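You operate a simulated robot arm through the tools that you are given. There is no shell and no other tool. Be economical: measure what you need, move in short steps, check, and stop when the job is done.

Carry out the task below with a simulated two-armed robot. There is one attempt and no reset: what you move stays moved.

TASK
On the top of the mixing bench, fold the blue cloth in half.

The check looks at the end state, three seconds after you hand in, the way a careful person would. Anything else that was tipped, shoved, dropped, spilled or broken makes it a failure. Flat cloth is picked up by pressing the open fingertips on it (5 to 10 N) and closing them slowly along it; thin cloth reads only 2 to 8 mm in the jaws.

THE ROBOT
Two 7-joint arms with two-finger parallel grippers on one trunk, on a base that drives. Base frame: it is fixed to the floor where the robot stands at the start and does not move with it; the origin is under the middle of the robot, x ahead of it, y to its left, z up; the surface under the hand at the start is at about z = 0.78. Units: m, degrees, N and s.
The left shoulder is at the start at [0.06, 0.143, 0.901], the right one opposite. With the tool pointing down near the work surface each hand reaches from about 0.32 to 0.74 m from the robot's upright axis, wherever it stands, measured 20 degrees to its own side. Places, roughly: top of the mixing bench [0.5, 0, 0.8]. Payload 1.57 kg a hand.
The tool frame of a hand sits at the grasp point between the pads (the TCP): z along the fingers, y along the line on which they close. The tips reach 0.03 m beyond it. Largest opening 0.11 m; finger width 0.024, thickness 0.012; the body of the gripper, 0.048 by 0.112 m, starts 0.078 m behind the TCP.
Orientation is told as [roll, pitch, yaw] about the base's x, y, z axes, in that order, counted from this pose: with the fingers straight down and closing along the base's y, the tool's x points along the base's -x, its y along +y and its z along -z.

THE INTERFACE
- The arms move only by the tool send_rows. It takes "left_motion", "right_motion" or both (then of equal length, played together; a hand with none holds still); each is a list that holds one entry, the list of rows, each a list of 7 numbers: the shift along the tool's x, y, z in m, then the turn, a rotation vector about the tool's x, y, z in degrees, then the closure, from 0 (fully open) to 1 (shut). In form: [[[dx, dy, dz, ax, ay, az, fingers], ...]]. A call has 1 to 20 rows; each row shifts and turns the commanded pose from where the row before left it, along the tool's axes as they then stand. Each row takes 0.2 s and may step no farther than 0.05 m and 8.6 degrees from the row before; otherwise, or with a gripper value out of range, the whole call is refused. Where a pose cannot be reached the arm comes as near as it can. A force on the tool above 40 N (or 10 N above the force at the start of the call, whichever is more), or a blocked arm, ends the call early, and 0.2 s more pass. The fingers move at their own pace (about 0.045 m/s each) and stop on an object; they squeeze with about 42 N. The grip force told is the motor's: it shows also when the fingers shut on nothing. Time passes only in rows, and 0.2 s behind the last, so rows that do not move let the fingers close. It gives the time, the measured TCP pose, the force on the tool (base axes), the opening and the grip force at its end, in the units of the frame above (readings bear some noise), with the torque about the TCP (base axes, N m) and any sound that the robot's microphone picked up.
- Cameras (640 x 400 px; columns grow to the right, rows downward): "scene" is now at [0.0387, -0.0206, 1.501]; the picture's right is [-0.28, -0.96, 0.00], its down [-0.80, 0.24, -0.55] and it looks along [0.52, -0.16, -0.84] (base axes); focal length 287 px, centre (320, 200). "left" rides on the left gripper at [0.07, -0.016, -0.141] in its tool frame; the picture's right is [0.23, 0.97, 0.00], its down [-0.85, 0.20, -0.48] and it looks along [-0.47, 0.11, 0.88] (tool axes); focal length 222 px, centre (320, 200). "right" rides on the right gripper at [0.07, 0.016, -0.141] in its tool frame; the picture's right is [-0.23, 0.97, 0.00], its down [-0.86, -0.20, -0.48] and it looks along [-0.47, -0.11, 0.88] (tool axes); focal length 222 px, centre (320, 200). There is no depth. A picture from a camera that has moved, and an enlarged one, comes with that camera's place and axes in the base frame and with its lens.
- grab_frame(camera): a new picture of that camera. It takes no simulated time.
- raise_lower(by): slides the trunk up (or, below 0, down) by that many m; the arms and the scene camera ride with it, the base frame stays. It gives what a move gives, with no picture.
- steer(legs): drives the robot by 1 to 6 legs, each [ahead, left, turn to the left] in m, m and degrees, along the robot's own axes; the way and the turn of a leg run together, so that a leg with both is an arc; at most 1.5 m and 180 degrees a leg. The arms and the cameras ride along, it lands a little off, and it stops where it bumps. It gives what a move gives.
- pan_tilt(pan, tilt): turns the head with the scene camera to pan (to the left, within 86 degrees either way) and tilt (down, from -29 to 69), counted from straight ahead of the robot. It gives what a move gives.
- zoom(camera, box): a new picture of the part [left, top, right, bottom] of that camera's present view, enlarged. It takes no simulated time.
- sign_off(): hands the job in; it is judged then, once.

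Work in short steps. Places have to be worked out from the pictures, the camera data and where the tool is seen: move nearer, look again, correct. Check each grasp and each placing, and mend what went wrong. You have 120 turns and 92 pictures in all, those below and enlarged ones among them. Open the grippers and draw the arms clear of the work before you hand the job in, unless the task says otherwise; then end with one line.

The tools are called after "Emit:" by a JSON object that holds its "name" and its "arguments". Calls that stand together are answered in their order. send_rows: Moves the arms, as the interface text tells. Its arguments: {"type":"object","properties":{"left_motion":{"type":"array"},"right_motion":{"type":"array"}},"required":[]} The other tools are called the same way: raise_lower (by) slides the trunk up or down; steer (legs) drives the base; pan_tilt (pan, tilt) turns the head that bears the scene camera; grab_frame (camera) takes a picture; zoom (camera, box) takes an enlarged picture of a part of a camera's view; sign_off () hands the job in.

At the start:

```text
clock: 0.0
left_eef_pos: [0.4606, 0.0218, 1.0093]
left_tcp_rot: [0.0, 0.0, 0.0]
left_force: [-0.1, -1.1, 0.0]
left_moment: [-0.02, 0.03, 0.01]
left_width: 0.1097
left_grip_force: 0.1
right_eef_pos: [0.4579, -0.3571, 0.9547]
right_tcp_rot: [0.0, 0.0, -0.1]
right_force: [-0.1, 0.4, 0.0]
right_moment: [-0.04, -0.01, -0.02]
right_width: 0.1099
right_grip_force: 0.1
trunk travel left (down, up): [-0.5, 0.09]
robot x, y, heading: [-0.005, 0.0012, 0.2]
head pan, tilt: [-16.5, 56.9]
```

scene: 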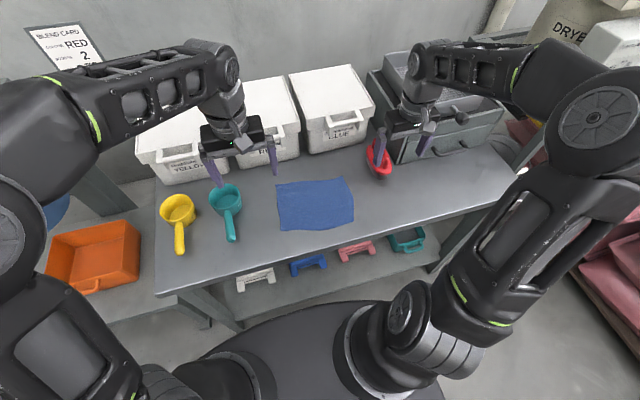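
right: 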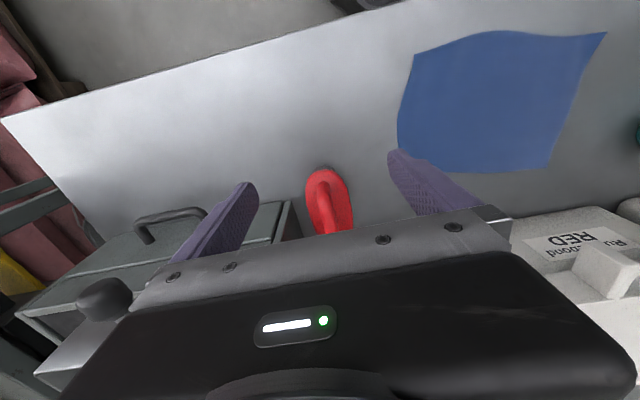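
left: 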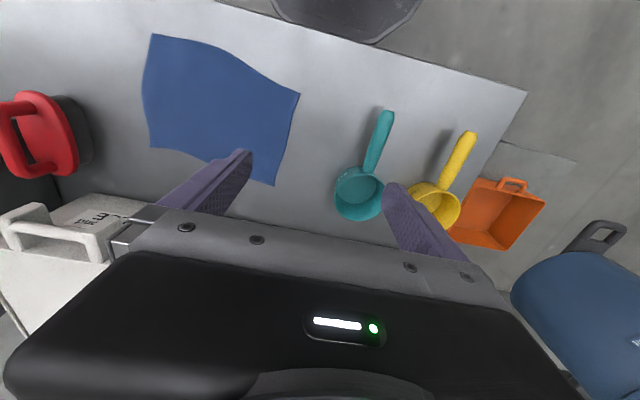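

I'll take an enlarged look at the cloth to get its corners more precisely.

Emit:
{"name": "zoom", "arguments": {"camera": "scene", "box": [220, 110, 412, 230]}}

Emit:
{"name": "zoom", "arguments": {"camera": "scene", "box": [256, 160, 384, 240]}}

```text
3.33 times, centred on (316, 170) of scene
camera zoom: at [0.0387, -0.0206, 1.501], right [-0.28, -0.96, 0.0], down [-0.8, 0.24, -0.55], along [0.52, -0.16, -0.84], focal length 958 px, centre (333, 300)
```

zoom: 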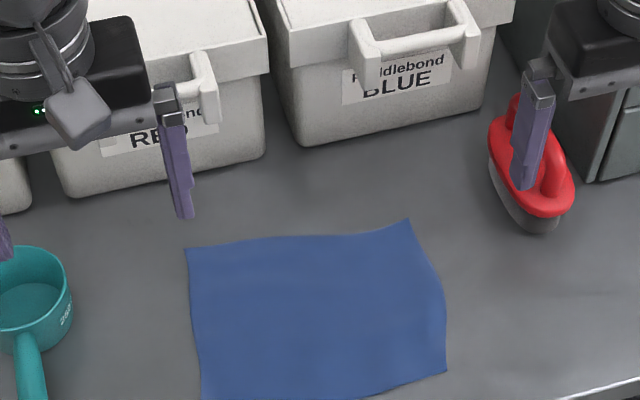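

```text
5.00 times, centred on (320, 200) of scene
camera zoom: at [0.0387, -0.0206, 1.501], right [-0.28, -0.96, 0.0], down [-0.8, 0.24, -0.55], along [0.52, -0.16, -0.84], focal length 1436 px, centre (320, 200)
```

zoom: 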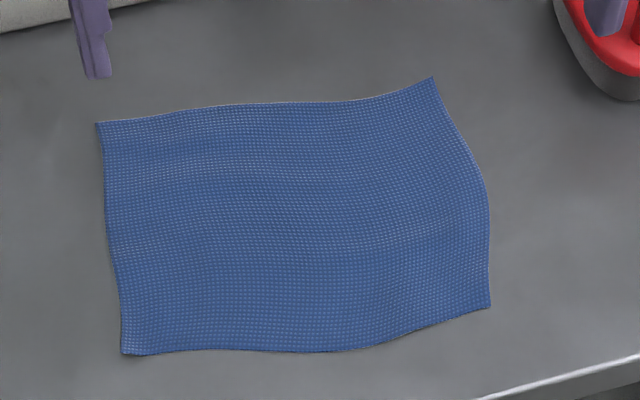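

The cloth is about 0.21 × 0.16 m: near corners at about (0.418, -0.022) and (0.389, -0.230), far ones at (0.578, -0.042) and (0.553, -0.253). I'll bring both hands above the near edge, turned with it, with the fingers partly closed, and stay well clear of the table.

Emit:
{"name": "send_rows", "arguments": {"left_motion": [[[0.0044, -0.0095, 0.0174, 0, 0, 0, 0.3], [0.0044, -0.0095, 0.0174, 0, 0, 0, 0.6], [0.0044, -0.0095, 0.0174, 0, 0, 0, 0.64], [0.0044, -0.0095, 0.0174, 0, 0, 0, 0.64], [0.0044, -0.0095, 0.0174, 0, 0, 0, 0.64], [0.0044, -0.0095, 0.0174, 0, 0, 0, 0.64], [0.0044, -0.0095, 0.0174, 0, 0, 0, 0.64], [0.0044, -0.0095, 0.0174, 0, 0, 0, 0.64], [0, 0, 0, 0, 0, 8, 0.64], [0, 0, 0, 0, 0, 0, 0.64]]], "right_motion": [[[0.0066, 0.0194, 0.0106, 0, 0, 0, 0.3], [0.0066, 0.0194, 0.0106, 0, 0, 0, 0.6], [0.0066, 0.0194, 0.0106, 0, 0, 0, 0.64], [0.0066, 0.0194, 0.0106, 0, 0, 0, 0.64], [0.0066, 0.0194, 0.0106, 0, 0, 0, 0.64], [0.0066, 0.0194, 0.0106, 0, 0, 0, 0.64], [0.0066, 0.0194, 0.0106, 0, 0, 0, 0.64], [0.0066, 0.0194, 0.0106, 0, 0, 0, 0.64], [0, 0, 0, 0, 0, 8, 0.64], [0, 0, 0, 0, 0, 0, 0.64]]]}}

```text
clock: 2.2
left_eef_pos: [0.4253, -0.0525, 0.871]
left_tcp_rot: [0.0, -0.1, -8.1]
left_force: [0.2, 0.0, 0.2]
left_moment: [-0.02, 0.01, -0.01]
left_width: 0.0398
left_grip_force: 0.1
right_eef_pos: [0.406, -0.201, 0.8729]
right_tcp_rot: [0.0, 0.0, -8.0]
right_force: [-0.2, 0.3, -0.3]
right_moment: [0.01, 0.0, -0.02]
right_width: 0.0396
right_grip_force: 0.2
trunk travel left (down, up): [-0.5, 0.09]
robot x, y, heading: [-0.0017, -0.0002, 0.2]
head pan, tilt: [-16.5, 56.9]
```

Both hands are in place at z ≈ 0.87. I'll check their alignment from all three cameras.

Emit:
{"name": "grab_frame", "arguments": {"camera": "scene"}}

Emit:
{"name": "grab_frame", "arguments": {"camera": "left"}}

Emit:
{"name": "grab_frame", "arguments": {"camera": "right"}}

```text
86 pictures are left
camera scene: at [0.0387, -0.0207, 1.501], right [-0.28, -0.96, 0.0], down [-0.8, 0.24, -0.55], along [0.52, -0.16, -0.84], focal length 287 px, centre (320, 200)
```

scene: 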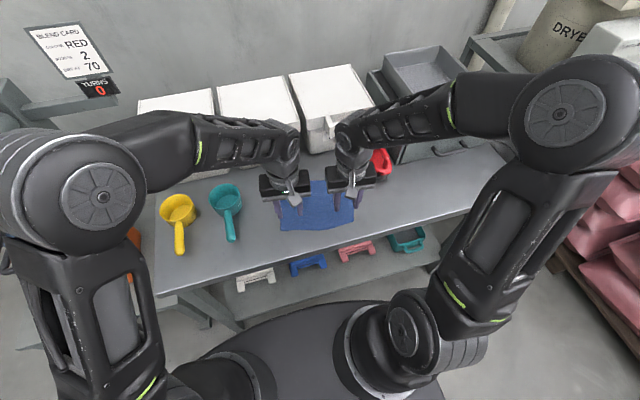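

```text
85 pictures are left
camera left: at [0.355, -0.0598, 1.0113], right [-0.09, 1.0, 0.0], down [0.87, 0.08, 0.48], along [0.48, 0.04, -0.88], focal length 222 px, centre (320, 200)
```

left: 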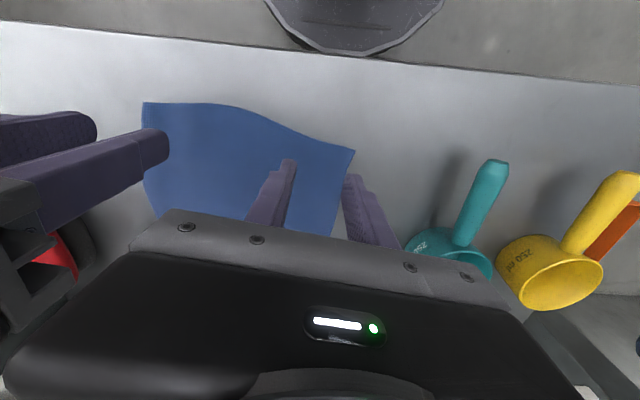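

```text
84 pictures are left
camera right: at [0.3387, -0.1752, 1.0137], right [0.36, 0.93, 0.0], down [0.82, -0.32, 0.48], along [0.45, -0.17, -0.88], focal length 222 px, centre (320, 200)
```

right: 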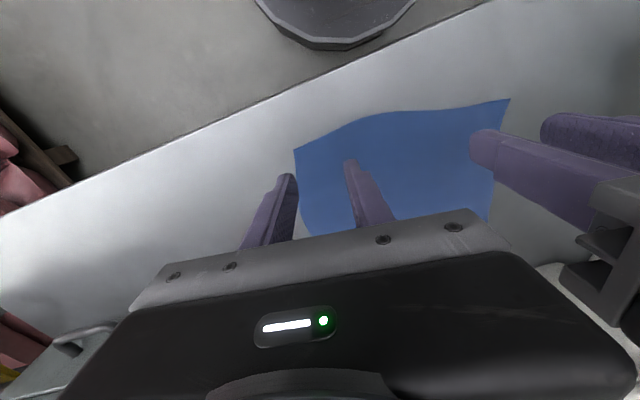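

The corners from the wrist cameras agree with my estimate. The outer fingers are marginal at the side edges, so I'll narrow the opening to about 26 mm, shift slightly inward and go down to just above the cloth.

Emit:
{"name": "send_rows", "arguments": {"left_motion": [[[0, -0.003, 0.01, 0, 0, 0, 0.765], [0, 0, 0.01, 0, 0, 0, 0.765], [0, 0, 0.01, 0, 0, 0, 0.765], [0, 0, 0.01, 0, 0, 0, 0.765], [0, 0, 0.01, 0, 0, 0, 0.765], [0, 0, 0, 0, 0, 0, 0.765]]], "right_motion": [[[0, 0.007, 0.012, 0, 0, 0, 0.765], [0, 0, 0.01, 0, 0, 0, 0.765], [0, 0, 0.01, 0, 0, 0, 0.765], [0, 0, 0.01, 0, 0, 0, 0.765], [0, 0, 0.01, 0, 0, 0, 0.765], [0, 0, 0, 0, 0, 0, 0.765]]]}}

```text
clock: 3.6
left_eef_pos: [0.425, -0.0575, 0.8189]
left_tcp_rot: [0.0, 0.0, -8.1]
left_force: [0.4, 0.0, -1.3]
left_moment: [-0.01, 0.05, -0.03]
left_width: 0.0258
left_grip_force: 0.1
right_eef_pos: [0.4076, -0.1956, 0.8194]
right_tcp_rot: [-0.1, -0.1, -8.0]
right_force: [-0.3, -0.3, -0.3]
right_moment: [-0.04, 0.01, 0.02]
right_width: 0.0257
right_grip_force: 0.0
trunk travel left (down, up): [-0.5, 0.09]
robot x, y, heading: [0.0018, -0.0014, 0.1]
head pan, tilt: [-16.5, 56.9]
```

No contact yet; I'll descend in small steps until the tips press.

Emit:
{"name": "send_rows", "arguments": {"left_motion": [[[0, 0, 0.003, 0, 0, 0, 0.765], [0, 0, 0.003, 0, 0, 0, 0.765], [0, 0, 0, 0, 0, 0, 0.765]]], "right_motion": [[[0, 0, 0.003, 0, 0, 0, 0.765], [0, 0, 0.003, 0, 0, 0, 0.765], [0, 0, 0, 0, 0, 0, 0.765]]]}}

Emit:
{"name": "zoom", "arguments": {"camera": "scene", "box": [240, 140, 400, 240]}}

```text
clock: 4.4
left_eef_pos: [0.4247, -0.0561, 0.8156]
left_tcp_rot: [0.0, 0.0, -8.0]
left_force: [0.3, 0.1, 0.3]
left_moment: [0.01, -0.01, 0.04]
left_width: 0.0258
left_grip_force: 0.1
right_eef_pos: [0.4064, -0.1954, 0.8118]
right_tcp_rot: [-0.1, 0.0, -8.0]
right_force: [0.2, 0.7, 1.4]
right_moment: [-0.03, 0.01, -0.03]
right_width: 0.0259
right_grip_force: 0.1
trunk travel left (down, up): [-0.5, 0.09]
robot x, y, heading: [0.0001, -0.0015, -0.1]
head pan, tilt: [-16.5, 56.9]
```

```text
4.00 times, centred on (320, 190) of scene
camera zoom: at [0.0387, -0.0206, 1.501], right [-0.28, -0.96, 0.0], down [-0.8, 0.24, -0.55], along [0.52, -0.16, -0.84], focal length 1149 px, centre (320, 240)
```

zoom: 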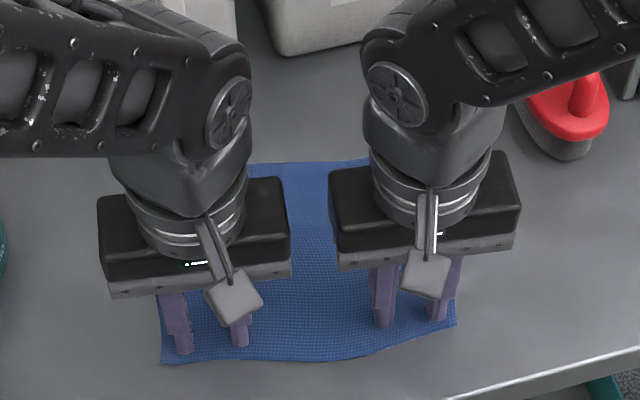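

The fingertips sit well inside the near edge. I'll continue down in 2 mm steps.

Emit:
{"name": "send_rows", "arguments": {"left_motion": [[[0, 0, 0.002, 0, 0, 0, 0.765], [0, 0, 0.002, 0, 0, 0, 0.765], [0, 0, 0, 0, 0, 0, 0.765]]], "right_motion": [[[0, 0, 0.001, 0, 0, 0, 0.765], [0, 0, 0.001, 0, 0, 0, 0.765], [0, 0, 0, 0, 0, 0, 0.765]]]}}

```text
clock: 5.2
left_eef_pos: [0.4251, -0.0559, 0.8108]
left_tcp_rot: [0.0, -0.1, -7.9]
left_force: [1.5, 0.8, 4.7]
left_moment: [0.06, 0.01, 0.01]
left_width: 0.0259
left_grip_force: 0.0
right_eef_pos: [0.4062, -0.1939, 0.8116]
right_tcp_rot: [0.0, -0.1, -8.0]
right_force: [-0.7, -0.6, 7.8]
right_moment: [-0.15, 0.06, 0.01]
right_width: 0.026
right_grip_force: 0.2
trunk travel left (down, up): [-0.5, 0.09]
robot x, y, heading: [-0.0004, 0.0015, -0.0]
head pan, tilt: [-16.5, 56.9]
```

Contact is 4.7 N left and 7.8 N right. I'll press the left a touch more and close both slowly.

Emit:
{"name": "send_rows", "arguments": {"left_motion": [[[0, 0, 0.0006, 0, 0, 0, 0.765], [0, 0, 0, 0, 0, 0, 0.785], [0, 0, 0, 0, 0, 0, 0.805], [0, 0, 0, 0, 0, 0, 0.825], [0, 0, 0, 0, 0, 0, 0.845], [0, 0, 0, 0, 0, 0, 0.865], [0, 0, 0, 0, 0, 0, 0.885], [0, 0, 0, 0, 0, 0, 0.905], [0, 0, 0, 0, 0, 0, 0.925], [0, 0, 0, 0, 0, 0, 0.945], [0, 0, 0, 0, 0, 0, 0.965], [0, 0, 0, 0, 0, 0, 0.985], [0, 0, 0, 0, 0, 0, 1], [0, 0, 0, 0, 0, 0, 1], [0, 0, 0, 0, 0, 0, 1]]], "right_motion": [[[0, 0, 0, 0, 0, 0, 0.765], [0, 0, 0, 0, 0, 0, 0.785], [0, 0, 0, 0, 0, 0, 0.805], [0, 0, 0, 0, 0, 0, 0.825], [0, 0, 0, 0, 0, 0, 0.845], [0, 0, 0, 0, 0, 0, 0.865], [0, 0, 0, 0, 0, 0, 0.885], [0, 0, 0, 0, 0, 0, 0.905], [0, 0, 0, 0, 0, 0, 0.925], [0, 0, 0, 0, 0, 0, 0.945], [0, 0, 0, 0, 0, 0, 0.965], [0, 0, 0, 0, 0, 0, 0.985], [0, 0, 0, 0, 0, 0, 1], [0, 0, 0, 0, 0, 0, 1], [0, 0, 0, 0, 0, 0, 1]]]}}

Emit:
{"name": "zoom", "arguments": {"camera": "scene", "box": [240, 140, 400, 240]}}

```text
clock: 8.4
left_eef_pos: [0.4238, -0.0572, 0.8125]
left_tcp_rot: [-0.2, -0.1, -8.0]
left_force: [1.7, 0.8, 38.7]
left_moment: [0.09, 0.19, 0.01]
left_width: 0.0022
left_grip_force: 23.9
right_eef_pos: [0.4038, -0.1943, 0.8112]
right_tcp_rot: [-0.1, 0.0, -7.9]
right_force: [0.2, 0.6, 1.2]
right_moment: [0.0, 0.03, -0.05]
right_width: 0.0
right_grip_force: 21.0
trunk travel left (down, up): [-0.5, 0.09]
robot x, y, heading: [0.0026, -0.0005, 0.0]
head pan, tilt: [-16.5, 56.9]
```

```text
4.00 times, centred on (320, 190) of scene
camera zoom: at [0.0361, -0.0201, 1.5012], right [-0.28, -0.96, 0.0], down [-0.8, 0.24, -0.55], along [0.52, -0.16, -0.84], focal length 1149 px, centre (320, 240)
```

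zoom: 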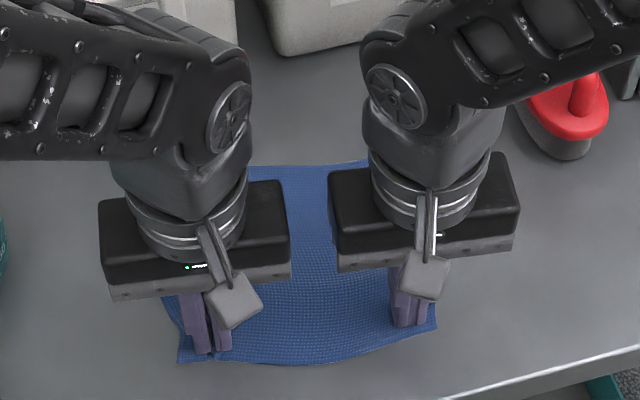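

The left has cloth (2.2 mm) while the right closed on nothing. I'll relieve the left's push and lift and reopen the right for another try.

Emit:
{"name": "send_rows", "arguments": {"left_motion": [[[0, 0, -0.001, 0, 0, 0, 1], [0, 0, -0.001, 0, 0, 0, 1], [0, 0, 0, 0, 0, 0, 1], [0, 0, 0, 0, 0, 0, 1], [0, 0, 0, 0, 0, 0, 1], [0, 0, 0, 0, 0, 0, 1]]], "right_motion": [[[0, 0, -0.004, 0, 0, 0, 1], [0, 0, -0.004, 0, 0, 0, 1], [0, 0, 0, 0, 0, 0, 0.765], [0, 0, 0, 0, 0, 0, 0.765], [0, 0, 0.004, 0, 0, 0, 0.765], [0, 0, 0.003, 0, 0, 0, 0.765]]]}}

Emit:
{"name": "zoom", "arguments": {"camera": "scene", "box": [240, 140, 400, 240]}}

```text
clock: 9.8
left_eef_pos: [0.4238, -0.0556, 0.811]
left_tcp_rot: [-0.1, 0.1, -8.0]
left_force: [1.7, 0.4, 13.9]
left_moment: [-0.01, 0.04, 0.04]
left_width: 0.0022
left_grip_force: 24.1
right_eef_pos: [0.4061, -0.1954, 0.8119]
right_tcp_rot: [0.1, 0.0, -8.0]
right_force: [0.1, -1.0, 0.7]
right_moment: [0.0, 0.0, 0.01]
right_width: 0.0258
right_grip_force: 0.0
trunk travel left (down, up): [-0.5, 0.09]
robot x, y, heading: [-0.0013, -0.0028, 0.3]
head pan, tilt: [-16.5, 56.9]
```

```text
4.00 times, centred on (320, 190) of scene
camera zoom: at [0.0379, -0.0205, 1.501], right [-0.28, -0.96, 0.0], down [-0.8, 0.24, -0.55], along [0.52, -0.16, -0.84], focal length 1149 px, centre (320, 240)
```

zoom: 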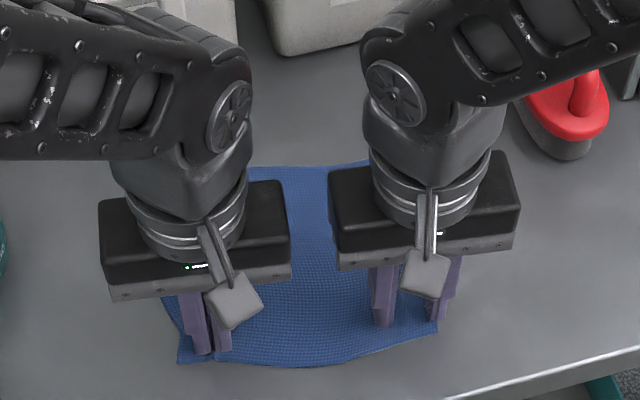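

The right outer finger now sits on the cloth's side edge, since the corner was drawn in. I'll shift the right hand 6 mm inward, narrow to about 20 mm and press again.

Emit:
{"name": "send_rows", "arguments": {"left_motion": [[[0, 0, 0, 0, 0, 0, 1], [0, 0, 0, 0, 0, 0, 1], [0, 0, 0, 0, 0, 0, 1], [0, 0, 0, 0, 0, 0, 1], [0, 0, 0, 0, 0, 0, 1]]], "right_motion": [[[0, 0, -0.004, 0, 0, 0, 0.765], [0, 0.006, 0, 0, 0, 0, 0.81], [0, 0, 0.003, 0, 0, 0, 0.81], [0, 0, 0.002, 0, 0, 0, 0.81], [0, 0, 0.0007, 0, 0, 0, 0.81]]]}}

```text
clock: 11.0
left_eef_pos: [0.4232, -0.0559, 0.8115]
left_tcp_rot: [0.0, 0.0, -8.0]
left_force: [-0.4, 0.0, 0.7]
left_moment: [-0.02, -0.01, 0.02]
left_width: 0.0021
left_grip_force: 23.8
right_eef_pos: [0.4069, -0.1891, 0.8116]
right_tcp_rot: [0.0, -0.1, -8.0]
right_force: [-1.5, -0.5, 13.3]
right_moment: [-0.18, 0.07, 0.01]
right_width: 0.0213
right_grip_force: 0.0
trunk travel left (down, up): [-0.5, 0.09]
robot x, y, heading: [-0.0019, -0.0012, 0.0]
head pan, tilt: [-16.5, 56.9]
```

13 N is somewhat high; I'll ease off a hair and close slowly.

Emit:
{"name": "send_rows", "arguments": {"right_motion": [[[0, 0, -0.0003, 0, 0, 0, 0.81], [0, 0, 0, 0, 0, 0, 0.825], [0, 0, 0, 0, 0, 0, 0.84], [0, 0, 0, 0, 0, 0, 0.855], [0, 0, 0, 0, 0, 0, 0.87], [0, 0, 0, 0, 0, 0, 0.885], [0, 0, 0, 0, 0, 0, 0.9], [0, 0, 0, 0, 0, 0, 0.915], [0, 0, 0, 0, 0, 0, 0.93], [0, 0, 0, 0, 0, 0, 0.945], [0, 0, 0, 0, 0, 0, 0.96], [0, 0, 0, 0, 0, 0, 0.975], [0, 0, 0, 0, 0, 0, 0.99], [0, 0, 0, 0, 0, 0, 1], [0, 0, 0, 0, 0, 0, 1], [0, 0, 0, 0, 0, 0, 1]]]}}

Emit:
{"name": "zoom", "arguments": {"camera": "scene", "box": [240, 140, 400, 240]}}

```text
clock: 14.4
left_eef_pos: [0.4243, -0.0573, 0.813]
left_tcp_rot: [-0.1, -0.1, -8.0]
left_force: [0.5, -6.3, -0.4]
left_moment: [-0.19, 0.04, 0.09]
left_width: 0.0021
left_grip_force: 24.3
right_eef_pos: [0.4063, -0.1897, 0.8117]
right_tcp_rot: [0.0, -0.2, -7.9]
right_force: [1.0, 2.8, 27.4]
right_moment: [-0.04, 0.01, -0.09]
right_width: 0.0023
right_grip_force: 24.2
trunk travel left (down, up): [-0.5, 0.09]
robot x, y, heading: [0.0008, -0.0013, -0.0]
head pan, tilt: [-16.5, 56.9]
```

```text
4.00 times, centred on (320, 190) of scene
camera zoom: at [0.0369, -0.0201, 1.5011], right [-0.28, -0.96, 0.0], down [-0.8, 0.24, -0.55], along [0.52, -0.16, -0.84], focal length 1149 px, centre (320, 240)
```

zoom: 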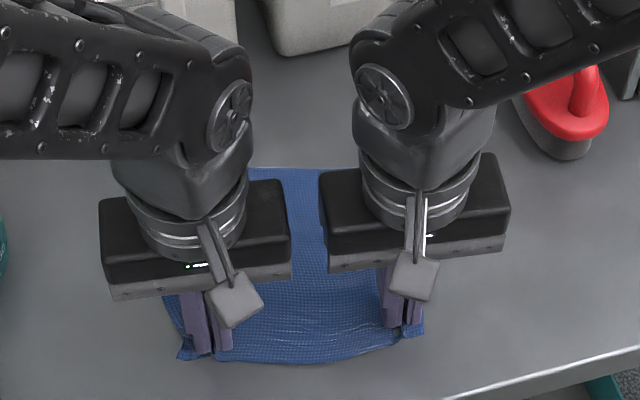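

Both hands now hold cloth (2.1 and 2.3 mm). I'll lift along an arc to the halfway point of the fold and check that both grips hold.

Emit:
{"name": "send_rows", "arguments": {"left_motion": [[[-0.0013, 0, -0.0127, 0, 0, 0, 1], [-0.004, 0, -0.0122, 0, 0, 0, 1], [-0.0065, 0, -0.0112, 0, 0, 0, 1], [-0.0087, 0, -0.0098, 0, 0, 0, 1], [-0.0106, 0, -0.0081, 0, 0, 0, 1], [-0.0121, 0, -0.006, 0, 0, 0, 1], [-0.0132, 0, -0.0037, 0, 0, 0, 1], [-0.0137, 0, -0.0012, 0, 0, 0, 1]]], "right_motion": [[[-0.0013, 0, -0.0127, 0, 0, 0, 1], [-0.004, 0, -0.0122, 0, 0, 0, 1], [-0.0065, 0, -0.0112, 0, 0, 0, 1], [-0.0087, 0, -0.0098, 0, 0, 0, 1], [-0.0106, 0, -0.0081, 0, 0, 0, 1], [-0.0121, 0, -0.006, 0, 0, 0, 1], [-0.0132, 0, -0.0037, 0, 0, 0, 1], [-0.0137, 0, -0.0012, 0, 0, 0, 1]]]}}

Emit:
{"name": "zoom", "arguments": {"camera": "scene", "box": [240, 120, 400, 240]}}

Emit:
{"name": "grab_frame", "arguments": {"camera": "left"}}

```text
clock: 16.2
left_eef_pos: [0.4949, -0.0666, 0.8791]
left_tcp_rot: [0.0, 0.0, -8.0]
left_force: [-1.0, -9.6, -0.1]
left_moment: [-0.26, 0.02, 0.12]
left_width: 0.0024
left_grip_force: 23.8
right_eef_pos: [0.4773, -0.1994, 0.8745]
right_tcp_rot: [0.0, 0.0, -8.0]
right_force: [0.9, 9.4, 0.4]
right_moment: [0.34, -0.03, -0.08]
right_width: 0.0023
right_grip_force: 23.6
trunk travel left (down, up): [-0.5, 0.09]
robot x, y, heading: [0.0017, -0.0024, -0.1]
head pan, tilt: [-16.5, 56.9]
```

```text
3.33 times, centred on (320, 180) of scene
camera zoom: at [0.0391, -0.0207, 1.501], right [-0.28, -0.96, 0.0], down [-0.8, 0.24, -0.55], along [0.52, -0.16, -0.84], focal length 958 px, centre (320, 267)
```

zoom: 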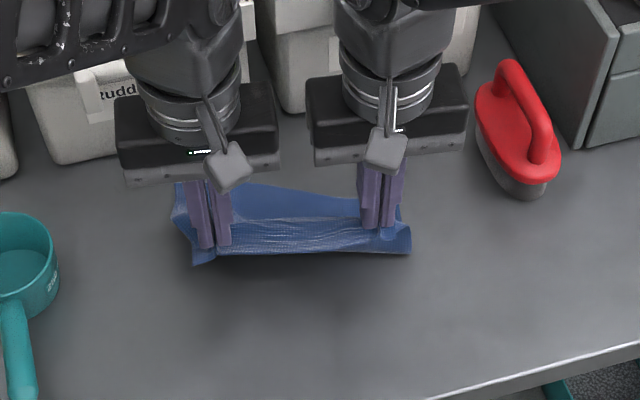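

```text
78 pictures are left
camera left: at [0.4232, -0.0718, 1.019], right [-0.09, 1.0, 0.0], down [0.87, 0.08, 0.48], along [0.48, 0.04, -0.88], focal length 222 px, centre (320, 200)
```

left: 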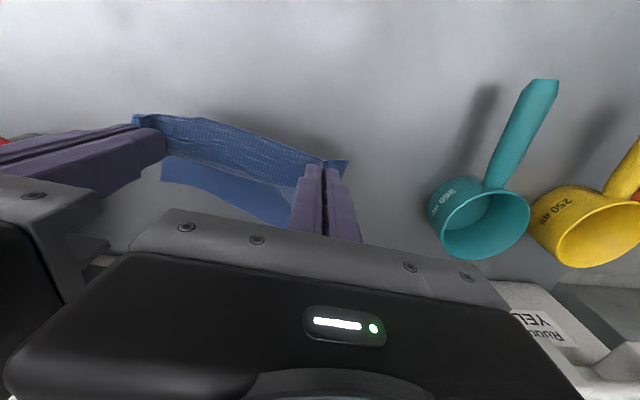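

Both grips hold and the edge is taut (about 9 N between the hands). I'll check the far half from the right camera.

Emit:
{"name": "grab_frame", "arguments": {"camera": "right"}}

Emit:
{"name": "zoom", "arguments": {"camera": "scene", "box": [270, 150, 350, 200]}}

```text
77 pictures are left
camera right: at [0.4105, -0.1738, 1.0174], right [0.36, 0.93, 0.0], down [0.82, -0.32, 0.48], along [0.45, -0.17, -0.88], focal length 222 px, centre (320, 200)
```

right: 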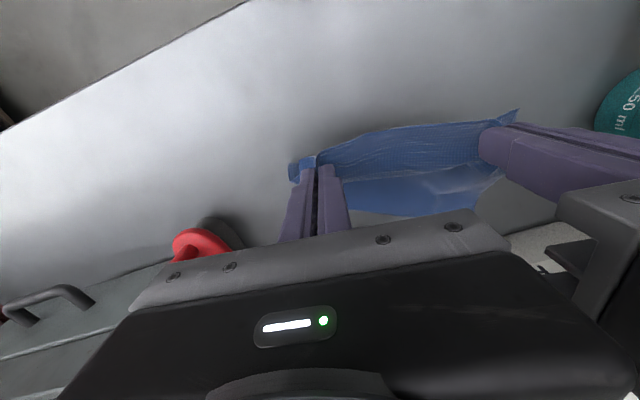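

```text
8.00 times, centred on (310, 175) of scene
camera zoom: at [0.0391, -0.0207, 1.501], right [-0.28, -0.96, 0.0], down [-0.8, 0.24, -0.55], along [0.52, -0.16, -0.84], focal length 2298 px, centre (400, 400)
```

zoom: 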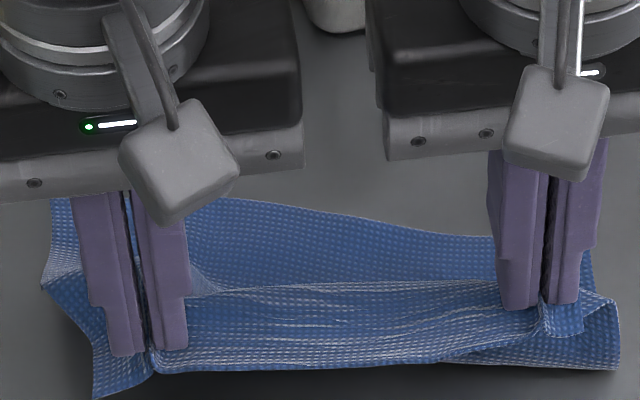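

The clamp makes the cloth leave the fingers on the far side, so it is stiffly pushed away rather than folding. Since both corners are held well, I'll lift the whole cloth, let it hang, then drag it forward over the table and lay the held edge back over the trailing edge, which suits the clamp direction. First comes a lift and retreat.

Emit:
{"name": "send_rows", "arguments": {"left_motion": [[[0.006, -0.001, -0.016, 0, 0, 0, 1], [0.006, 0, -0.016, 0, 0, 0, 1], [0.008, 0, -0.016, 0, 0, 0, 1], [0.01, 0, -0.016, 0, 0, 0, 1], [0.012, 0, -0.014, 0, 0, 0, 1], [0.012, 0, -0.012, 0, 0, 0, 1], [0.012, 0, -0.01, 0, 0, 0, 1], [0.012, 0, -0.005, 0, 0, 0, 1], [0, 0, 0, 0, 0, 0, 1], [0, 0, 0, 0, 0, 0, 1]]], "right_motion": [[[0.006, 0.001, -0.016, 0, 0, 0, 1], [0.006, 0, -0.016, 0, 0, 0, 1], [0.008, 0, -0.016, 0, 0, 0, 1], [0.01, 0, -0.016, 0, 0, 0, 1], [0.012, 0, -0.014, 0, 0, 0, 1], [0.012, 0, -0.012, 0, 0, 0, 1], [0.012, 0, -0.01, 0, 0, 0, 1], [0.012, 0, -0.005, 0, 0, 0, 1], [0, 0, 0, 0, 0, 0, 1], [0, 0, 0, 0, 0, 0, 1]]]}}

Emit:
{"name": "grab_frame", "arguments": {"camera": "scene"}}

Emit:
{"name": "grab_frame", "arguments": {"camera": "left"}}

```text
clock: 18.4
left_eef_pos: [0.4176, -0.0564, 0.9823]
left_tcp_rot: [0.0, 0.0, -7.9]
left_force: [-0.1, -4.1, 0.4]
left_moment: [-0.11, 0.02, 0.07]
left_width: 0.0018
left_grip_force: 23.8
right_eef_pos: [0.401, -0.1884, 0.9808]
right_tcp_rot: [0.0, 0.0, -8.0]
right_force: [0.0, 3.9, -0.7]
right_moment: [0.15, -0.04, -0.06]
right_width: 0.0017
right_grip_force: 23.5
trunk travel left (down, up): [-0.5, 0.09]
robot x, y, heading: [0.0014, 0.0016, 0.0]
head pan, tilt: [-16.5, 56.9]
```

```text
75 pictures are left
camera scene: at [0.0386, -0.0206, 1.501], right [-0.28, -0.96, 0.0], down [-0.8, 0.24, -0.55], along [0.52, -0.16, -0.84], focal length 287 px, centre (320, 200)
```

scene: 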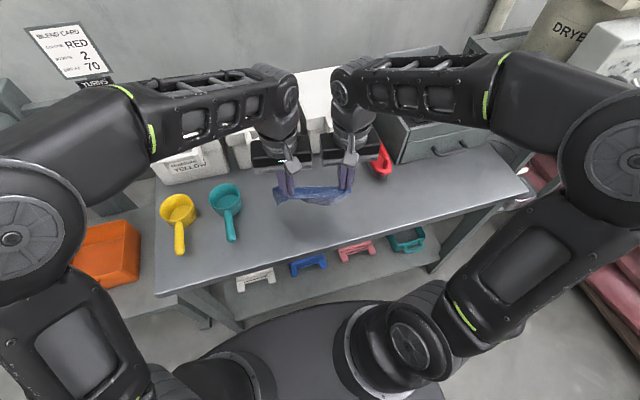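

```text
74 pictures are left
camera left: at [0.3455, -0.0627, 1.1237], right [-0.09, 1.0, 0.0], down [0.87, 0.08, 0.48], along [0.48, 0.04, -0.88], focal length 222 px, centre (320, 200)
```

left: 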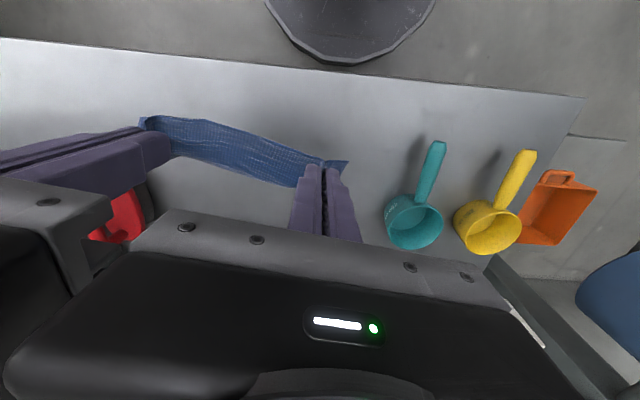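

The cloth hangs freely below the fingers. I'll lower until its bottom edge touches, then advance forward while lowering so the lower half trails flat behind.

Emit:
{"name": "send_rows", "arguments": {"left_motion": [[[0, 0, 0.012, 0, 0, 0, 1], [0, 0, 0.012, 0, 0, 0, 1], [-0.006, 0, 0.006, 0, 0, 0, 1], [-0.008, 0, 0.006, 0, 0, 0, 1], [-0.01, 0, 0.006, 0, 0, 0, 1], [-0.01, 0, 0.006, 0, 0, 0, 1], [-0.01, 0, 0.006, 0, 0, 0, 1], [-0.01, 0, 0.006, 0, 0, 0, 1], [-0.01, 0, 0.006, 0, 0, 0, 1], [-0.01, 0, 0.006, 0, 0, 0, 1], [-0.01, 0, 0, 0, 0, 0, 1], [-0.01, 0, 0, 0, 0, 0, 1], [0, 0, 0, 0, 0, 0, 1]]], "right_motion": [[[0, 0, 0.012, 0, 0, 0, 1], [0, 0, 0.012, 0, 0, 0, 1], [-0.006, 0, 0.006, 0, 0, 0, 1], [-0.008, 0, 0.006, 0, 0, 0, 1], [-0.01, 0, 0.006, 0, 0, 0, 1], [-0.01, 0, 0.006, 0, 0, 0, 1], [-0.01, 0, 0.006, 0, 0, 0, 1], [-0.01, 0, 0.006, 0, 0, 0, 1], [-0.01, 0, 0.006, 0, 0, 0, 1], [-0.01, 0, 0.006, 0, 0, 0, 1], [-0.01, 0, 0, 0, 0, 0, 1], [-0.01, 0, 0, 0, 0, 0, 1], [0, 0, 0, 0, 0, 0, 1]]]}}

Emit:
{"name": "zoom", "arguments": {"camera": "scene", "box": [240, 120, 400, 240]}}

Emit:
{"name": "grab_frame", "arguments": {"camera": "left"}}

```text
clock: 21.2
left_eef_pos: [0.5114, -0.0689, 0.9098]
left_tcp_rot: [0.0, 0.1, -8.0]
left_force: [-1.1, -4.0, -0.8]
left_moment: [-0.14, 0.04, 0.09]
left_width: 0.0027
left_grip_force: 24.3
right_eef_pos: [0.4924, -0.2005, 0.908]
right_tcp_rot: [0.0, 0.0, -8.0]
right_force: [1.3, 4.0, 0.4]
right_moment: [0.13, -0.06, -0.03]
right_width: 0.0021
right_grip_force: 23.8
trunk travel left (down, up): [-0.5, 0.09]
robot x, y, heading: [0.0037, -0.0008, 0.2]
head pan, tilt: [-16.5, 56.9]
```

```text
3.33 times, centred on (320, 180) of scene
camera zoom: at [0.0385, -0.0206, 1.501], right [-0.28, -0.96, 0.0], down [-0.8, 0.24, -0.55], along [0.52, -0.16, -0.84], focal length 958 px, centre (320, 267)
```

zoom: 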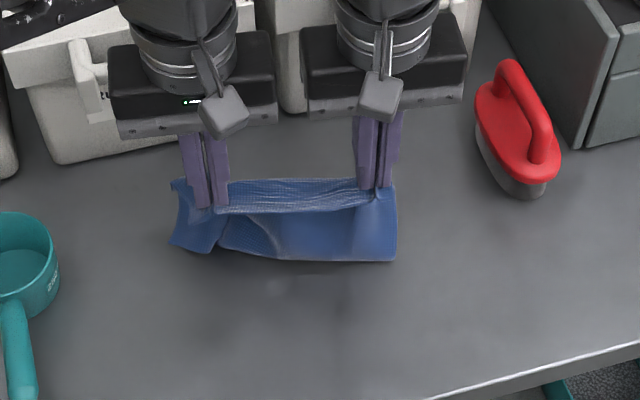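

```text
72 pictures are left
camera left: at [0.4396, -0.0759, 1.0509], right [-0.09, 1.0, 0.0], down [0.87, 0.08, 0.48], along [0.48, 0.04, -0.88], focal length 222 px, centre (320, 200)
```

left: 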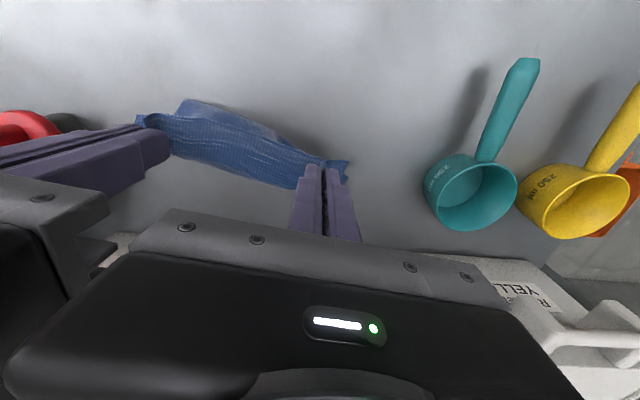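

The lower edge now trails toward the robot as wanted. I'll advance a bit more and lower so that more of the lower half lies flat.

Emit:
{"name": "send_rows", "arguments": {"left_motion": [[[-0.007, 0, 0.005, 0, 0, 0, 1], [-0.007, 0, 0.005, 0, 0, 0, 1], [-0.007, 0, 0.005, 0, 0, 0, 1], [-0.007, 0, 0.005, 0, 0, 0, 1], [-0.007, 0, 0.005, 0, 0, 0, 1], [-0.007, 0, 0.005, 0, 0, 0, 1], [0, 0, 0, 0, 0, 0, 1]]], "right_motion": [[[-0.007, 0, 0.005, 0, 0, 0, 1], [-0.007, 0, 0.005, 0, 0, 0, 1], [-0.007, 0, 0.005, 0, 0, 0, 1], [-0.007, 0, 0.005, 0, 0, 0, 1], [-0.007, 0, 0.005, 0, 0, 0, 1], [-0.007, 0, 0.005, 0, 0, 0, 1], [0, 0, 0, 0, 0, 0, 1]]]}}

Emit:
{"name": "zoom", "arguments": {"camera": "scene", "box": [256, 140, 384, 220]}}

Emit:
{"name": "grab_frame", "arguments": {"camera": "right"}}

```text
clock: 22.8
left_eef_pos: [0.5519, -0.0751, 0.8818]
left_tcp_rot: [0.0, 0.1, -8.0]
left_force: [-1.1, -3.0, -0.5]
left_moment: [-0.09, 0.02, 0.06]
left_width: 0.0022
left_grip_force: 23.4
right_eef_pos: [0.5354, -0.2057, 0.8784]
right_tcp_rot: [0.0, 0.0, -8.0]
right_force: [1.0, 3.2, -0.4]
right_moment: [0.12, 0.0, -0.06]
right_width: 0.0021
right_grip_force: 23.5
trunk travel left (down, up): [-0.5, 0.09]
robot x, y, heading: [-0.002, 0.0013, 0.1]
head pan, tilt: [-16.5, 56.9]
```

```text
5.00 times, centred on (320, 180) of scene
camera zoom: at [0.0386, -0.0206, 1.501], right [-0.28, -0.96, 0.0], down [-0.8, 0.24, -0.55], along [0.52, -0.16, -0.84], focal length 1436 px, centre (320, 300)
```

zoom: 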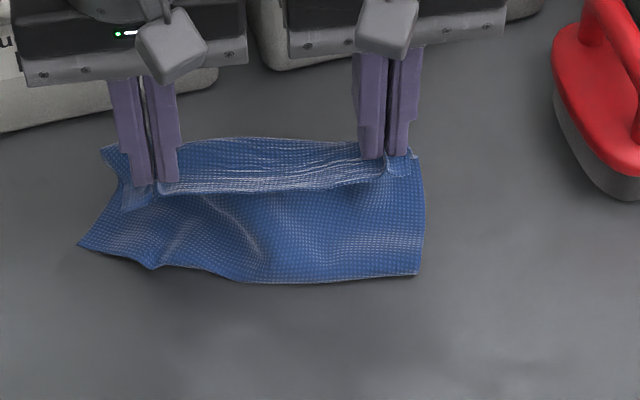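

```text
70 pictures are left
camera right: at [0.4684, -0.1788, 1.0202], right [0.36, 0.93, 0.0], down [0.82, -0.32, 0.48], along [0.45, -0.17, -0.88], focal length 222 px, centre (320, 200)
```

right: 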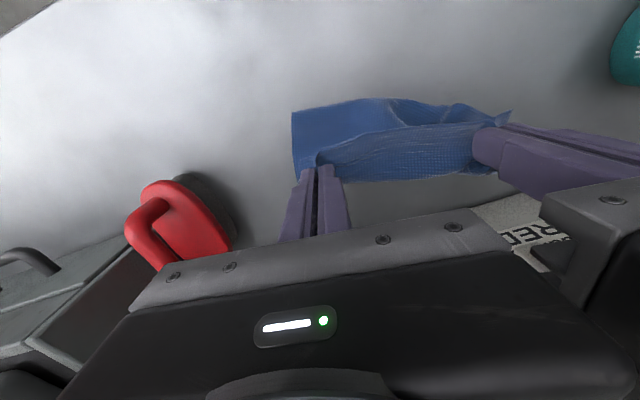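

The fold is forming; the lower left corner looks wrinkled and lags. A further 3.5 cm drag forward should pull it straight, and there's still room before the bins.

Emit:
{"name": "send_rows", "arguments": {"left_motion": [[[-0.007, 0, 0, 0, 0, 0, 1], [-0.007, 0, 0, 0, 0, 0, 1], [-0.007, 0, 0, 0, 0, 0, 1], [-0.007, 0, 0, 0, 0, 0, 1], [-0.007, 0, 0, 0, 0, 0, 1], [0, 0, 0, 0, 0, 0, 1], [0, 0, 0, 0, 0, 0, 1]]], "right_motion": [[[-0.007, 0, 0, 0, 0, 0, 1], [-0.007, 0, 0, 0, 0, 0, 1], [-0.007, 0, 0, 0, 0, 0, 1], [-0.007, 0, 0, 0, 0, 0, 1], [-0.007, 0, 0, 0, 0, 0, 1], [0, 0, 0, 0, 0, 0, 1], [0, 0, 0, 0, 0, 0, 1]]]}}

Emit:
{"name": "zoom", "arguments": {"camera": "scene", "box": [256, 140, 384, 220]}}

Emit:
{"name": "grab_frame", "arguments": {"camera": "left"}}

```text
clock: 24.4
left_eef_pos: [0.5854, -0.0802, 0.8802]
left_tcp_rot: [-0.1, -0.1, -8.0]
left_force: [-0.5, -3.4, -0.4]
left_moment: [-0.11, 0.01, 0.05]
left_width: 0.0021
left_grip_force: 24.0
right_eef_pos: [0.5692, -0.2107, 0.8796]
right_tcp_rot: [0.0, 0.0, -8.0]
right_force: [0.4, 3.8, 0.0]
right_moment: [0.12, -0.01, -0.04]
right_width: 0.0019
right_grip_force: 23.4
trunk travel left (down, up): [-0.5, 0.09]
robot x, y, heading: [-0.0024, 0.0002, 0.3]
head pan, tilt: [-16.5, 56.9]
```

```text
5.00 times, centred on (320, 180) of scene
camera zoom: at [0.0388, -0.0206, 1.501], right [-0.28, -0.96, 0.0], down [-0.8, 0.24, -0.55], along [0.52, -0.16, -0.84], focal length 1436 px, centre (320, 300)
```

zoom: 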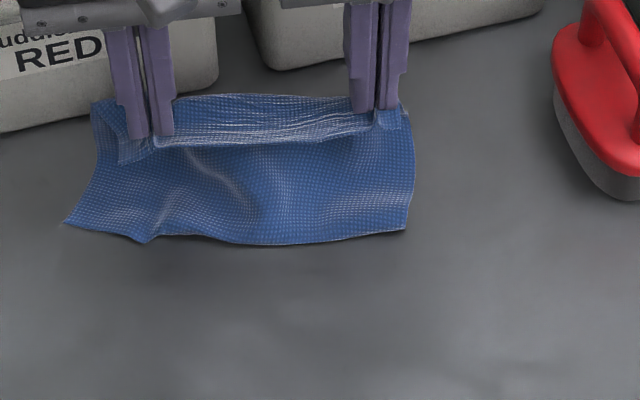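

```text
68 pictures are left
camera left: at [0.5148, -0.0864, 1.0207], right [-0.09, 1.0, 0.0], down [0.87, 0.08, 0.48], along [0.48, 0.04, -0.88], focal length 222 px, centre (320, 200)
```

left: 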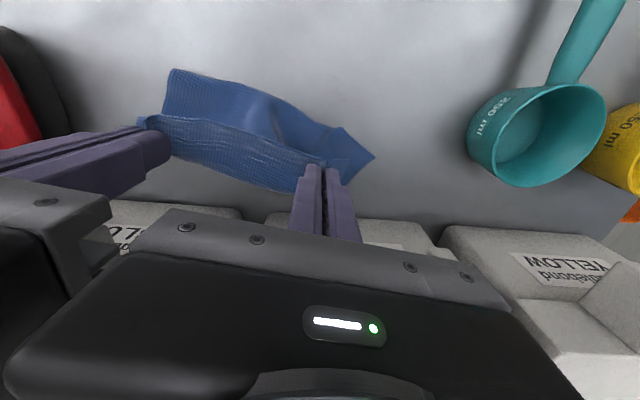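

Now I'll lower and bring the held edge back over the trailing edge, with the right hand moving back a little more than the left to match the trailing edge's slant.

Emit:
{"name": "send_rows", "arguments": {"left_motion": [[[0.0015, 0, 0.005, 0, 0, 0, 1], [0.0015, 0, 0.005, 0, 0, 0, 1], [0.0015, 0, 0.005, 0, 0, 0, 1], [0.0015, 0, 0.005, 0, 0, 0, 1], [0.0015, 0, 0.005, 0, 0, 0, 1], [0.0025, 0, 0.005, 0, 0, 0, 1], [0.0025, 0, 0.005, 0, 0, 0, 1], [0.0025, 0, 0.005, 0, 0, 0, 1], [0, 0, 0, 0, 0, 0, 1]]], "right_motion": [[[0.003, 0, 0.005, 0, 0, 0, 1], [0.003, 0, 0.005, 0, 0, 0, 1], [0.003, 0, 0.005, 0, 0, 0, 1], [0.003, 0, 0.005, 0, 0, 0, 1], [0.003, 0, 0.005, 0, 0, 0, 1], [0.004, 0, 0.005, 0, 0, 0, 1], [0.004, 0, 0.005, 0, 0, 0, 1], [0.004, 0, 0.005, 0, 0, 0, 1], [0, 0, 0, 0, 0, 0, 1]]]}}

Emit:
{"name": "zoom", "arguments": {"camera": "scene", "box": [256, 140, 384, 220]}}

Emit:
{"name": "grab_frame", "arguments": {"camera": "left"}}

```text
clock: 25.9
left_eef_pos: [0.5828, -0.0809, 0.8594]
left_tcp_rot: [-0.5, -1.4, -7.8]
left_force: [-1.8, -0.2, 11.1]
left_moment: [-0.15, -0.63, 0.11]
left_width: 0.0021
left_grip_force: 23.6
right_eef_pos: [0.5497, -0.2076, 0.8473]
right_tcp_rot: [0.0, -0.1, -8.1]
right_force: [1.1, 2.7, 0.4]
right_moment: [0.06, -0.01, -0.03]
right_width: 0.002
right_grip_force: 23.8
trunk travel left (down, up): [-0.5, 0.09]
robot x, y, heading: [0.0009, 0.0018, -0.1]
head pan, tilt: [-16.5, 56.9]
stopped in row 7 (left hand): the force on the tool passed its limit at 44 N (the readings are from after the stop); the commanded pose is now the measured one
```

```text
5.00 times, centred on (320, 180) of scene
camera zoom: at [0.0376, -0.0201, 1.5009], right [-0.28, -0.96, 0.0], down [-0.8, 0.24, -0.55], along [0.52, -0.16, -0.84], focal length 1436 px, centre (320, 300)
```

zoom: 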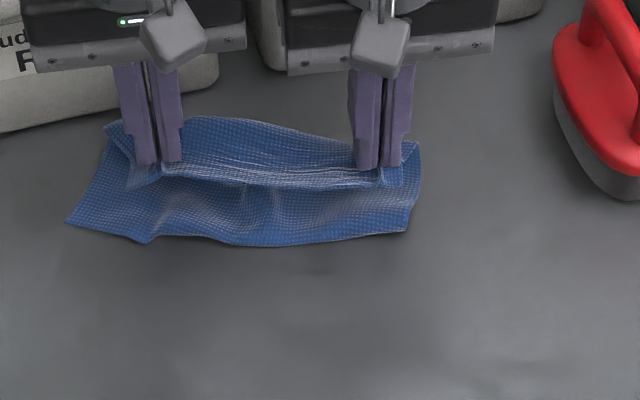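

```text
66 pictures are left
camera left: at [0.5074, -0.0862, 0.9985], right [-0.09, 1.0, -0.01], down [0.86, 0.09, 0.5], along [0.5, 0.03, -0.87], focal length 222 px, centre (320, 200)
```

left: 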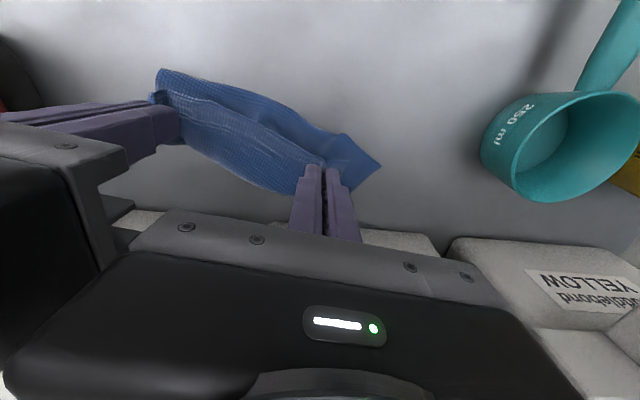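

The left hand body likely touched the red bin's handle (upward 44 N). I'll raise it straight up at once, then check the bin.

Emit:
{"name": "send_rows", "arguments": {"left_motion": [[[0.002, 0, -0.008, 0, 0, 0, 1], [0.004, 0, -0.012, 0, 0, 0, 1], [0.006, 0, -0.015, 0, 0, 0, 1], [0.008, 0, -0.015, 0, 0, 0, 1], [0.01, 0, -0.015, 0, 0, 0, 1], [0.012, 0, -0.015, 0, 0, 0, 1], [0.014, 0, -0.015, 0, 0, 0, 1], [0.016, 0, -0.012, 0, 0, 0, 1], [0.02, 0, -0.01, 0, 0, 0, 1], [0.022, 0, -0.004, 0, 0, 0, 1]]], "right_motion": [[[0, 0, -0.008, 0, 0, 0, 1], [0, 0, -0.016, 0, 0, 0, 1], [0.004, 0, -0.018, 0, 0, 0, 1], [0.006, 0, -0.018, 0, 0, 0, 1], [0.009, 0, -0.017, 0, 0, 0, 1], [0.012, 0, -0.015, 0, 0, 0, 1], [0.014, 0, -0.015, 0, 0, 0, 1], [0.016, 0, -0.012, 0, 0, 0, 1], [0.019, 0, -0.01, 0, 0, 0, 1], [0.018, 0, -0.004, 0, 0, 0, 1]]]}}

Emit:
{"name": "grab_frame", "arguments": {"camera": "scene"}}

```text
clock: 28.1
left_eef_pos: [0.4657, -0.0641, 0.9773]
left_tcp_rot: [-0.4, -1.2, -7.9]
left_force: [-1.2, -4.3, -0.5]
left_moment: [-0.17, 0.0, 0.09]
left_width: 0.0022
left_grip_force: 24.0
right_eef_pos: [0.452, -0.1948, 0.9811]
right_tcp_rot: [0.1, -0.2, -8.0]
right_force: [0.1, 4.8, -0.7]
right_moment: [0.18, -0.03, -0.03]
right_width: 0.0023
right_grip_force: 23.3
trunk travel left (down, up): [-0.5, 0.09]
robot x, y, heading: [0.0018, -0.0007, -0.0]
head pan, tilt: [-16.5, 56.9]
```

```text
65 pictures are left
camera scene: at [0.0381, -0.0206, 1.501], right [-0.28, -0.96, 0.0], down [-0.8, 0.24, -0.55], along [0.52, -0.16, -0.84], focal length 287 px, centre (320, 200)
```

scene: 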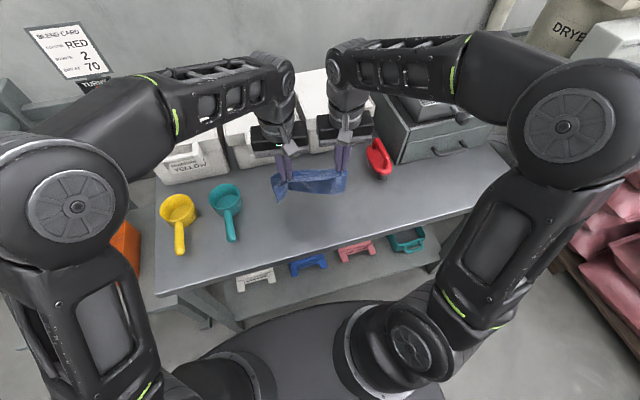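

The bins look unmoved. I'll retreat further toward the robot at this height so the lay-down ends well clear of the bin handles, and straighten the left hand.

Emit:
{"name": "send_rows", "arguments": {"left_motion": [[[0.006, 0, -0.003, -0.4, 1.2, 0, 1], [0.012, 0, 0, 0, 0, 0, 1], [0.014, 0, 0, 0, 0, 0, 1], [0.014, 0, 0, 0, 0, 0, 1], [0.014, 0, 0, 0, 0, 0, 1], [0.014, 0, 0, 0, 0, 0, 1], [0.012, 0, 0, 0, 0, 0, 1], [0.008, 0, 0, 0, 0, 0, 1], [0, 0, 0, 0, 0, 0, 1], [0, 0, 0, 0, 0, 0, 1], [0, 0, 0, 0, 0, 0, 1]]], "right_motion": [[[0.006, 0, 0, 0, 0, 0, 1], [0.012, 0, 0, 0, 0, 0, 1], [0.014, 0, 0, 0, 0, 0, 1], [0.014, 0, 0, 0, 0, 0, 1], [0.014, 0, 0, 0, 0, 0, 1], [0.014, 0, 0, 0, 0, 0, 1], [0.012, 0, 0, 0, 0, 0, 1], [0.01, 0, 0, 0, 0, 0, 1], [0, 0, 0, 0, 0, 0, 1], [0, 0, 0, 0, 0, 0, 1], [0, 0, 0, 0, 0, 0, 1]]]}}

Emit:
{"name": "zoom", "arguments": {"camera": "scene", "box": [240, 120, 400, 240]}}

```text
clock: 30.5
left_eef_pos: [0.3735, -0.0506, 0.9786]
left_tcp_rot: [0.0, 0.0, -8.1]
left_force: [-0.5, -3.2, -0.4]
left_moment: [-0.12, -0.01, 0.06]
left_width: 0.0021
left_grip_force: 23.5
right_eef_pos: [0.3582, -0.1814, 0.9827]
right_tcp_rot: [0.0, 0.0, -8.0]
right_force: [0.1, 3.7, -0.2]
right_moment: [0.13, 0.05, -0.03]
right_width: 0.0019
right_grip_force: 23.6
trunk travel left (down, up): [-0.5, 0.09]
robot x, y, heading: [-0.0032, 0.0012, -0.1]
head pan, tilt: [-16.5, 56.9]
```

```text
3.33 times, centred on (320, 180) of scene
camera zoom: at [0.0389, -0.0206, 1.501], right [-0.28, -0.96, 0.0], down [-0.8, 0.24, -0.55], along [0.52, -0.16, -0.84], focal length 958 px, centre (320, 267)
```

zoom: 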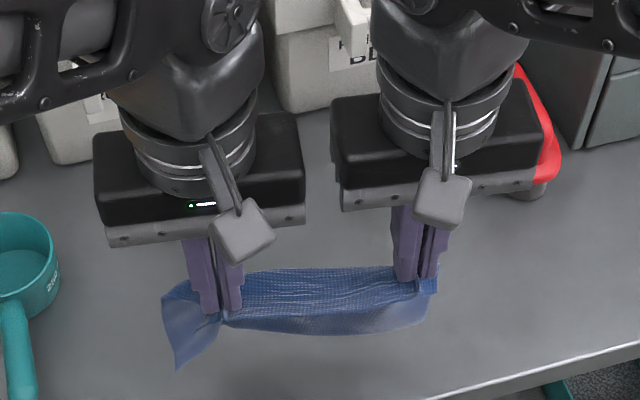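

The cloth hangs above the table, clear of its front edge. I'll repeat the lower-and-advance from here in one run, ending around x ≈ 0.50.

Emit:
{"name": "send_rows", "arguments": {"left_motion": [[[0, 0, 0.012, 0, 0, 0, 1], [0, 0, 0.012, 0, 0, 0, 1], [-0.006, 0, 0.006, 0, 0, 0, 1], [-0.008, 0, 0.006, 0, 0, 0, 1], [-0.01, 0, 0.006, 0, 0, 0, 1], [-0.01, 0, 0.006, 0, 0, 0, 1], [-0.01, 0, 0.006, 0, 0, 0, 1], [-0.01, 0, 0.006, 0, 0, 0, 1], [-0.01, 0, 0.006, 0, 0, 0, 1], [-0.01, 0, 0.006, 0, 0, 0, 1], [-0.01, 0, 0, 0, 0, 0, 1], [-0.01, 0, 0.006, 0, 0, 0, 1], [-0.008, 0, 0.006, 0, 0, 0, 1], [-0.008, 0, 0.006, 0, 0, 0, 1], [-0.008, 0, 0.006, 0, 0, 0, 1], [-0.008, 0, 0.006, 0, 0, 0, 1], [0, 0, 0, 0, 0, 0, 1]]], "right_motion": [[[0, 0, 0.014, 0, 0, 0, 1], [0, 0, 0.014, 0, 0, 0, 1], [-0.006, 0, 0.006, 0, 0, 0, 1], [-0.008, 0, 0.006, 0, 0, 0, 1], [-0.01, 0, 0.006, 0, 0, 0, 1], [-0.01, 0, 0.006, 0, 0, 0, 1], [-0.01, 0, 0.006, 0, 0, 0, 1], [-0.01, 0, 0.006, 0, 0, 0, 1], [-0.01, 0, 0.006, 0, 0, 0, 1], [-0.01, 0, 0.006, 0, 0, 0, 1], [-0.01, 0, 0, 0, 0, 0, 1], [-0.01, 0, 0.006, 0, 0, 0, 1], [-0.008, 0, 0.006, 0, 0, 0, 1], [-0.008, 0, 0.006, 0, 0, 0, 1], [-0.008, 0, 0.006, 0, 0, 0, 1], [-0.008, 0, 0.006, 0, 0, 0, 1], [0, 0, 0, 0, 0, 0, 1]]]}}

Emit:
{"name": "zoom", "arguments": {"camera": "scene", "box": [256, 150, 384, 230]}}

Emit:
{"name": "grab_frame", "arguments": {"camera": "left"}}

```text
clock: 34.1
left_eef_pos: [0.4991, -0.0692, 0.8766]
left_tcp_rot: [-0.1, 0.0, -8.0]
left_force: [-1.2, -2.4, 0.2]
left_moment: [-0.1, 0.02, 0.05]
left_width: 0.0022
left_grip_force: 23.5
right_eef_pos: [0.4831, -0.1999, 0.8758]
right_tcp_rot: [0.0, -0.2, -7.9]
right_force: [0.1, 4.7, -0.2]
right_moment: [0.06, 0.0, -0.05]
right_width: 0.0021
right_grip_force: 23.8
trunk travel left (down, up): [-0.5, 0.09]
robot x, y, heading: [-0.001, -0.0016, -0.1]
head pan, tilt: [-16.5, 56.9]
```

```text
5.00 times, centred on (320, 190) of scene
camera zoom: at [0.0388, -0.0206, 1.501], right [-0.28, -0.96, 0.0], down [-0.8, 0.24, -0.55], along [0.52, -0.16, -0.84], focal length 1436 px, centre (320, 250)
```

zoom: 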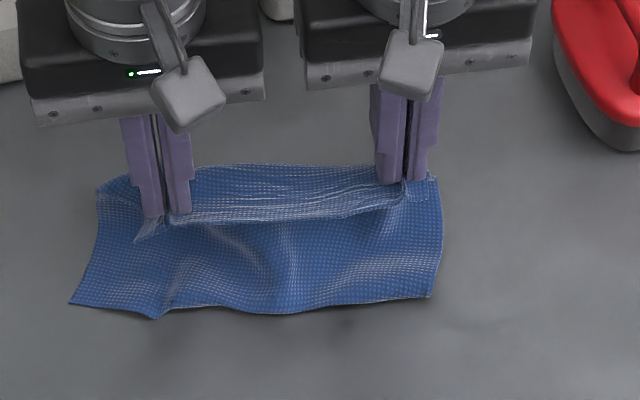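

```text
62 pictures are left
camera left: at [0.4273, -0.0753, 1.0171], right [-0.09, 1.0, 0.0], down [0.87, 0.08, 0.48], along [0.48, 0.04, -0.88], focal length 222 px, centre (320, 200)
```

left: 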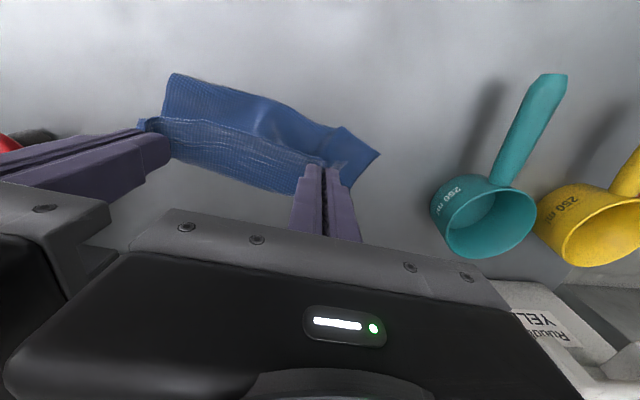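

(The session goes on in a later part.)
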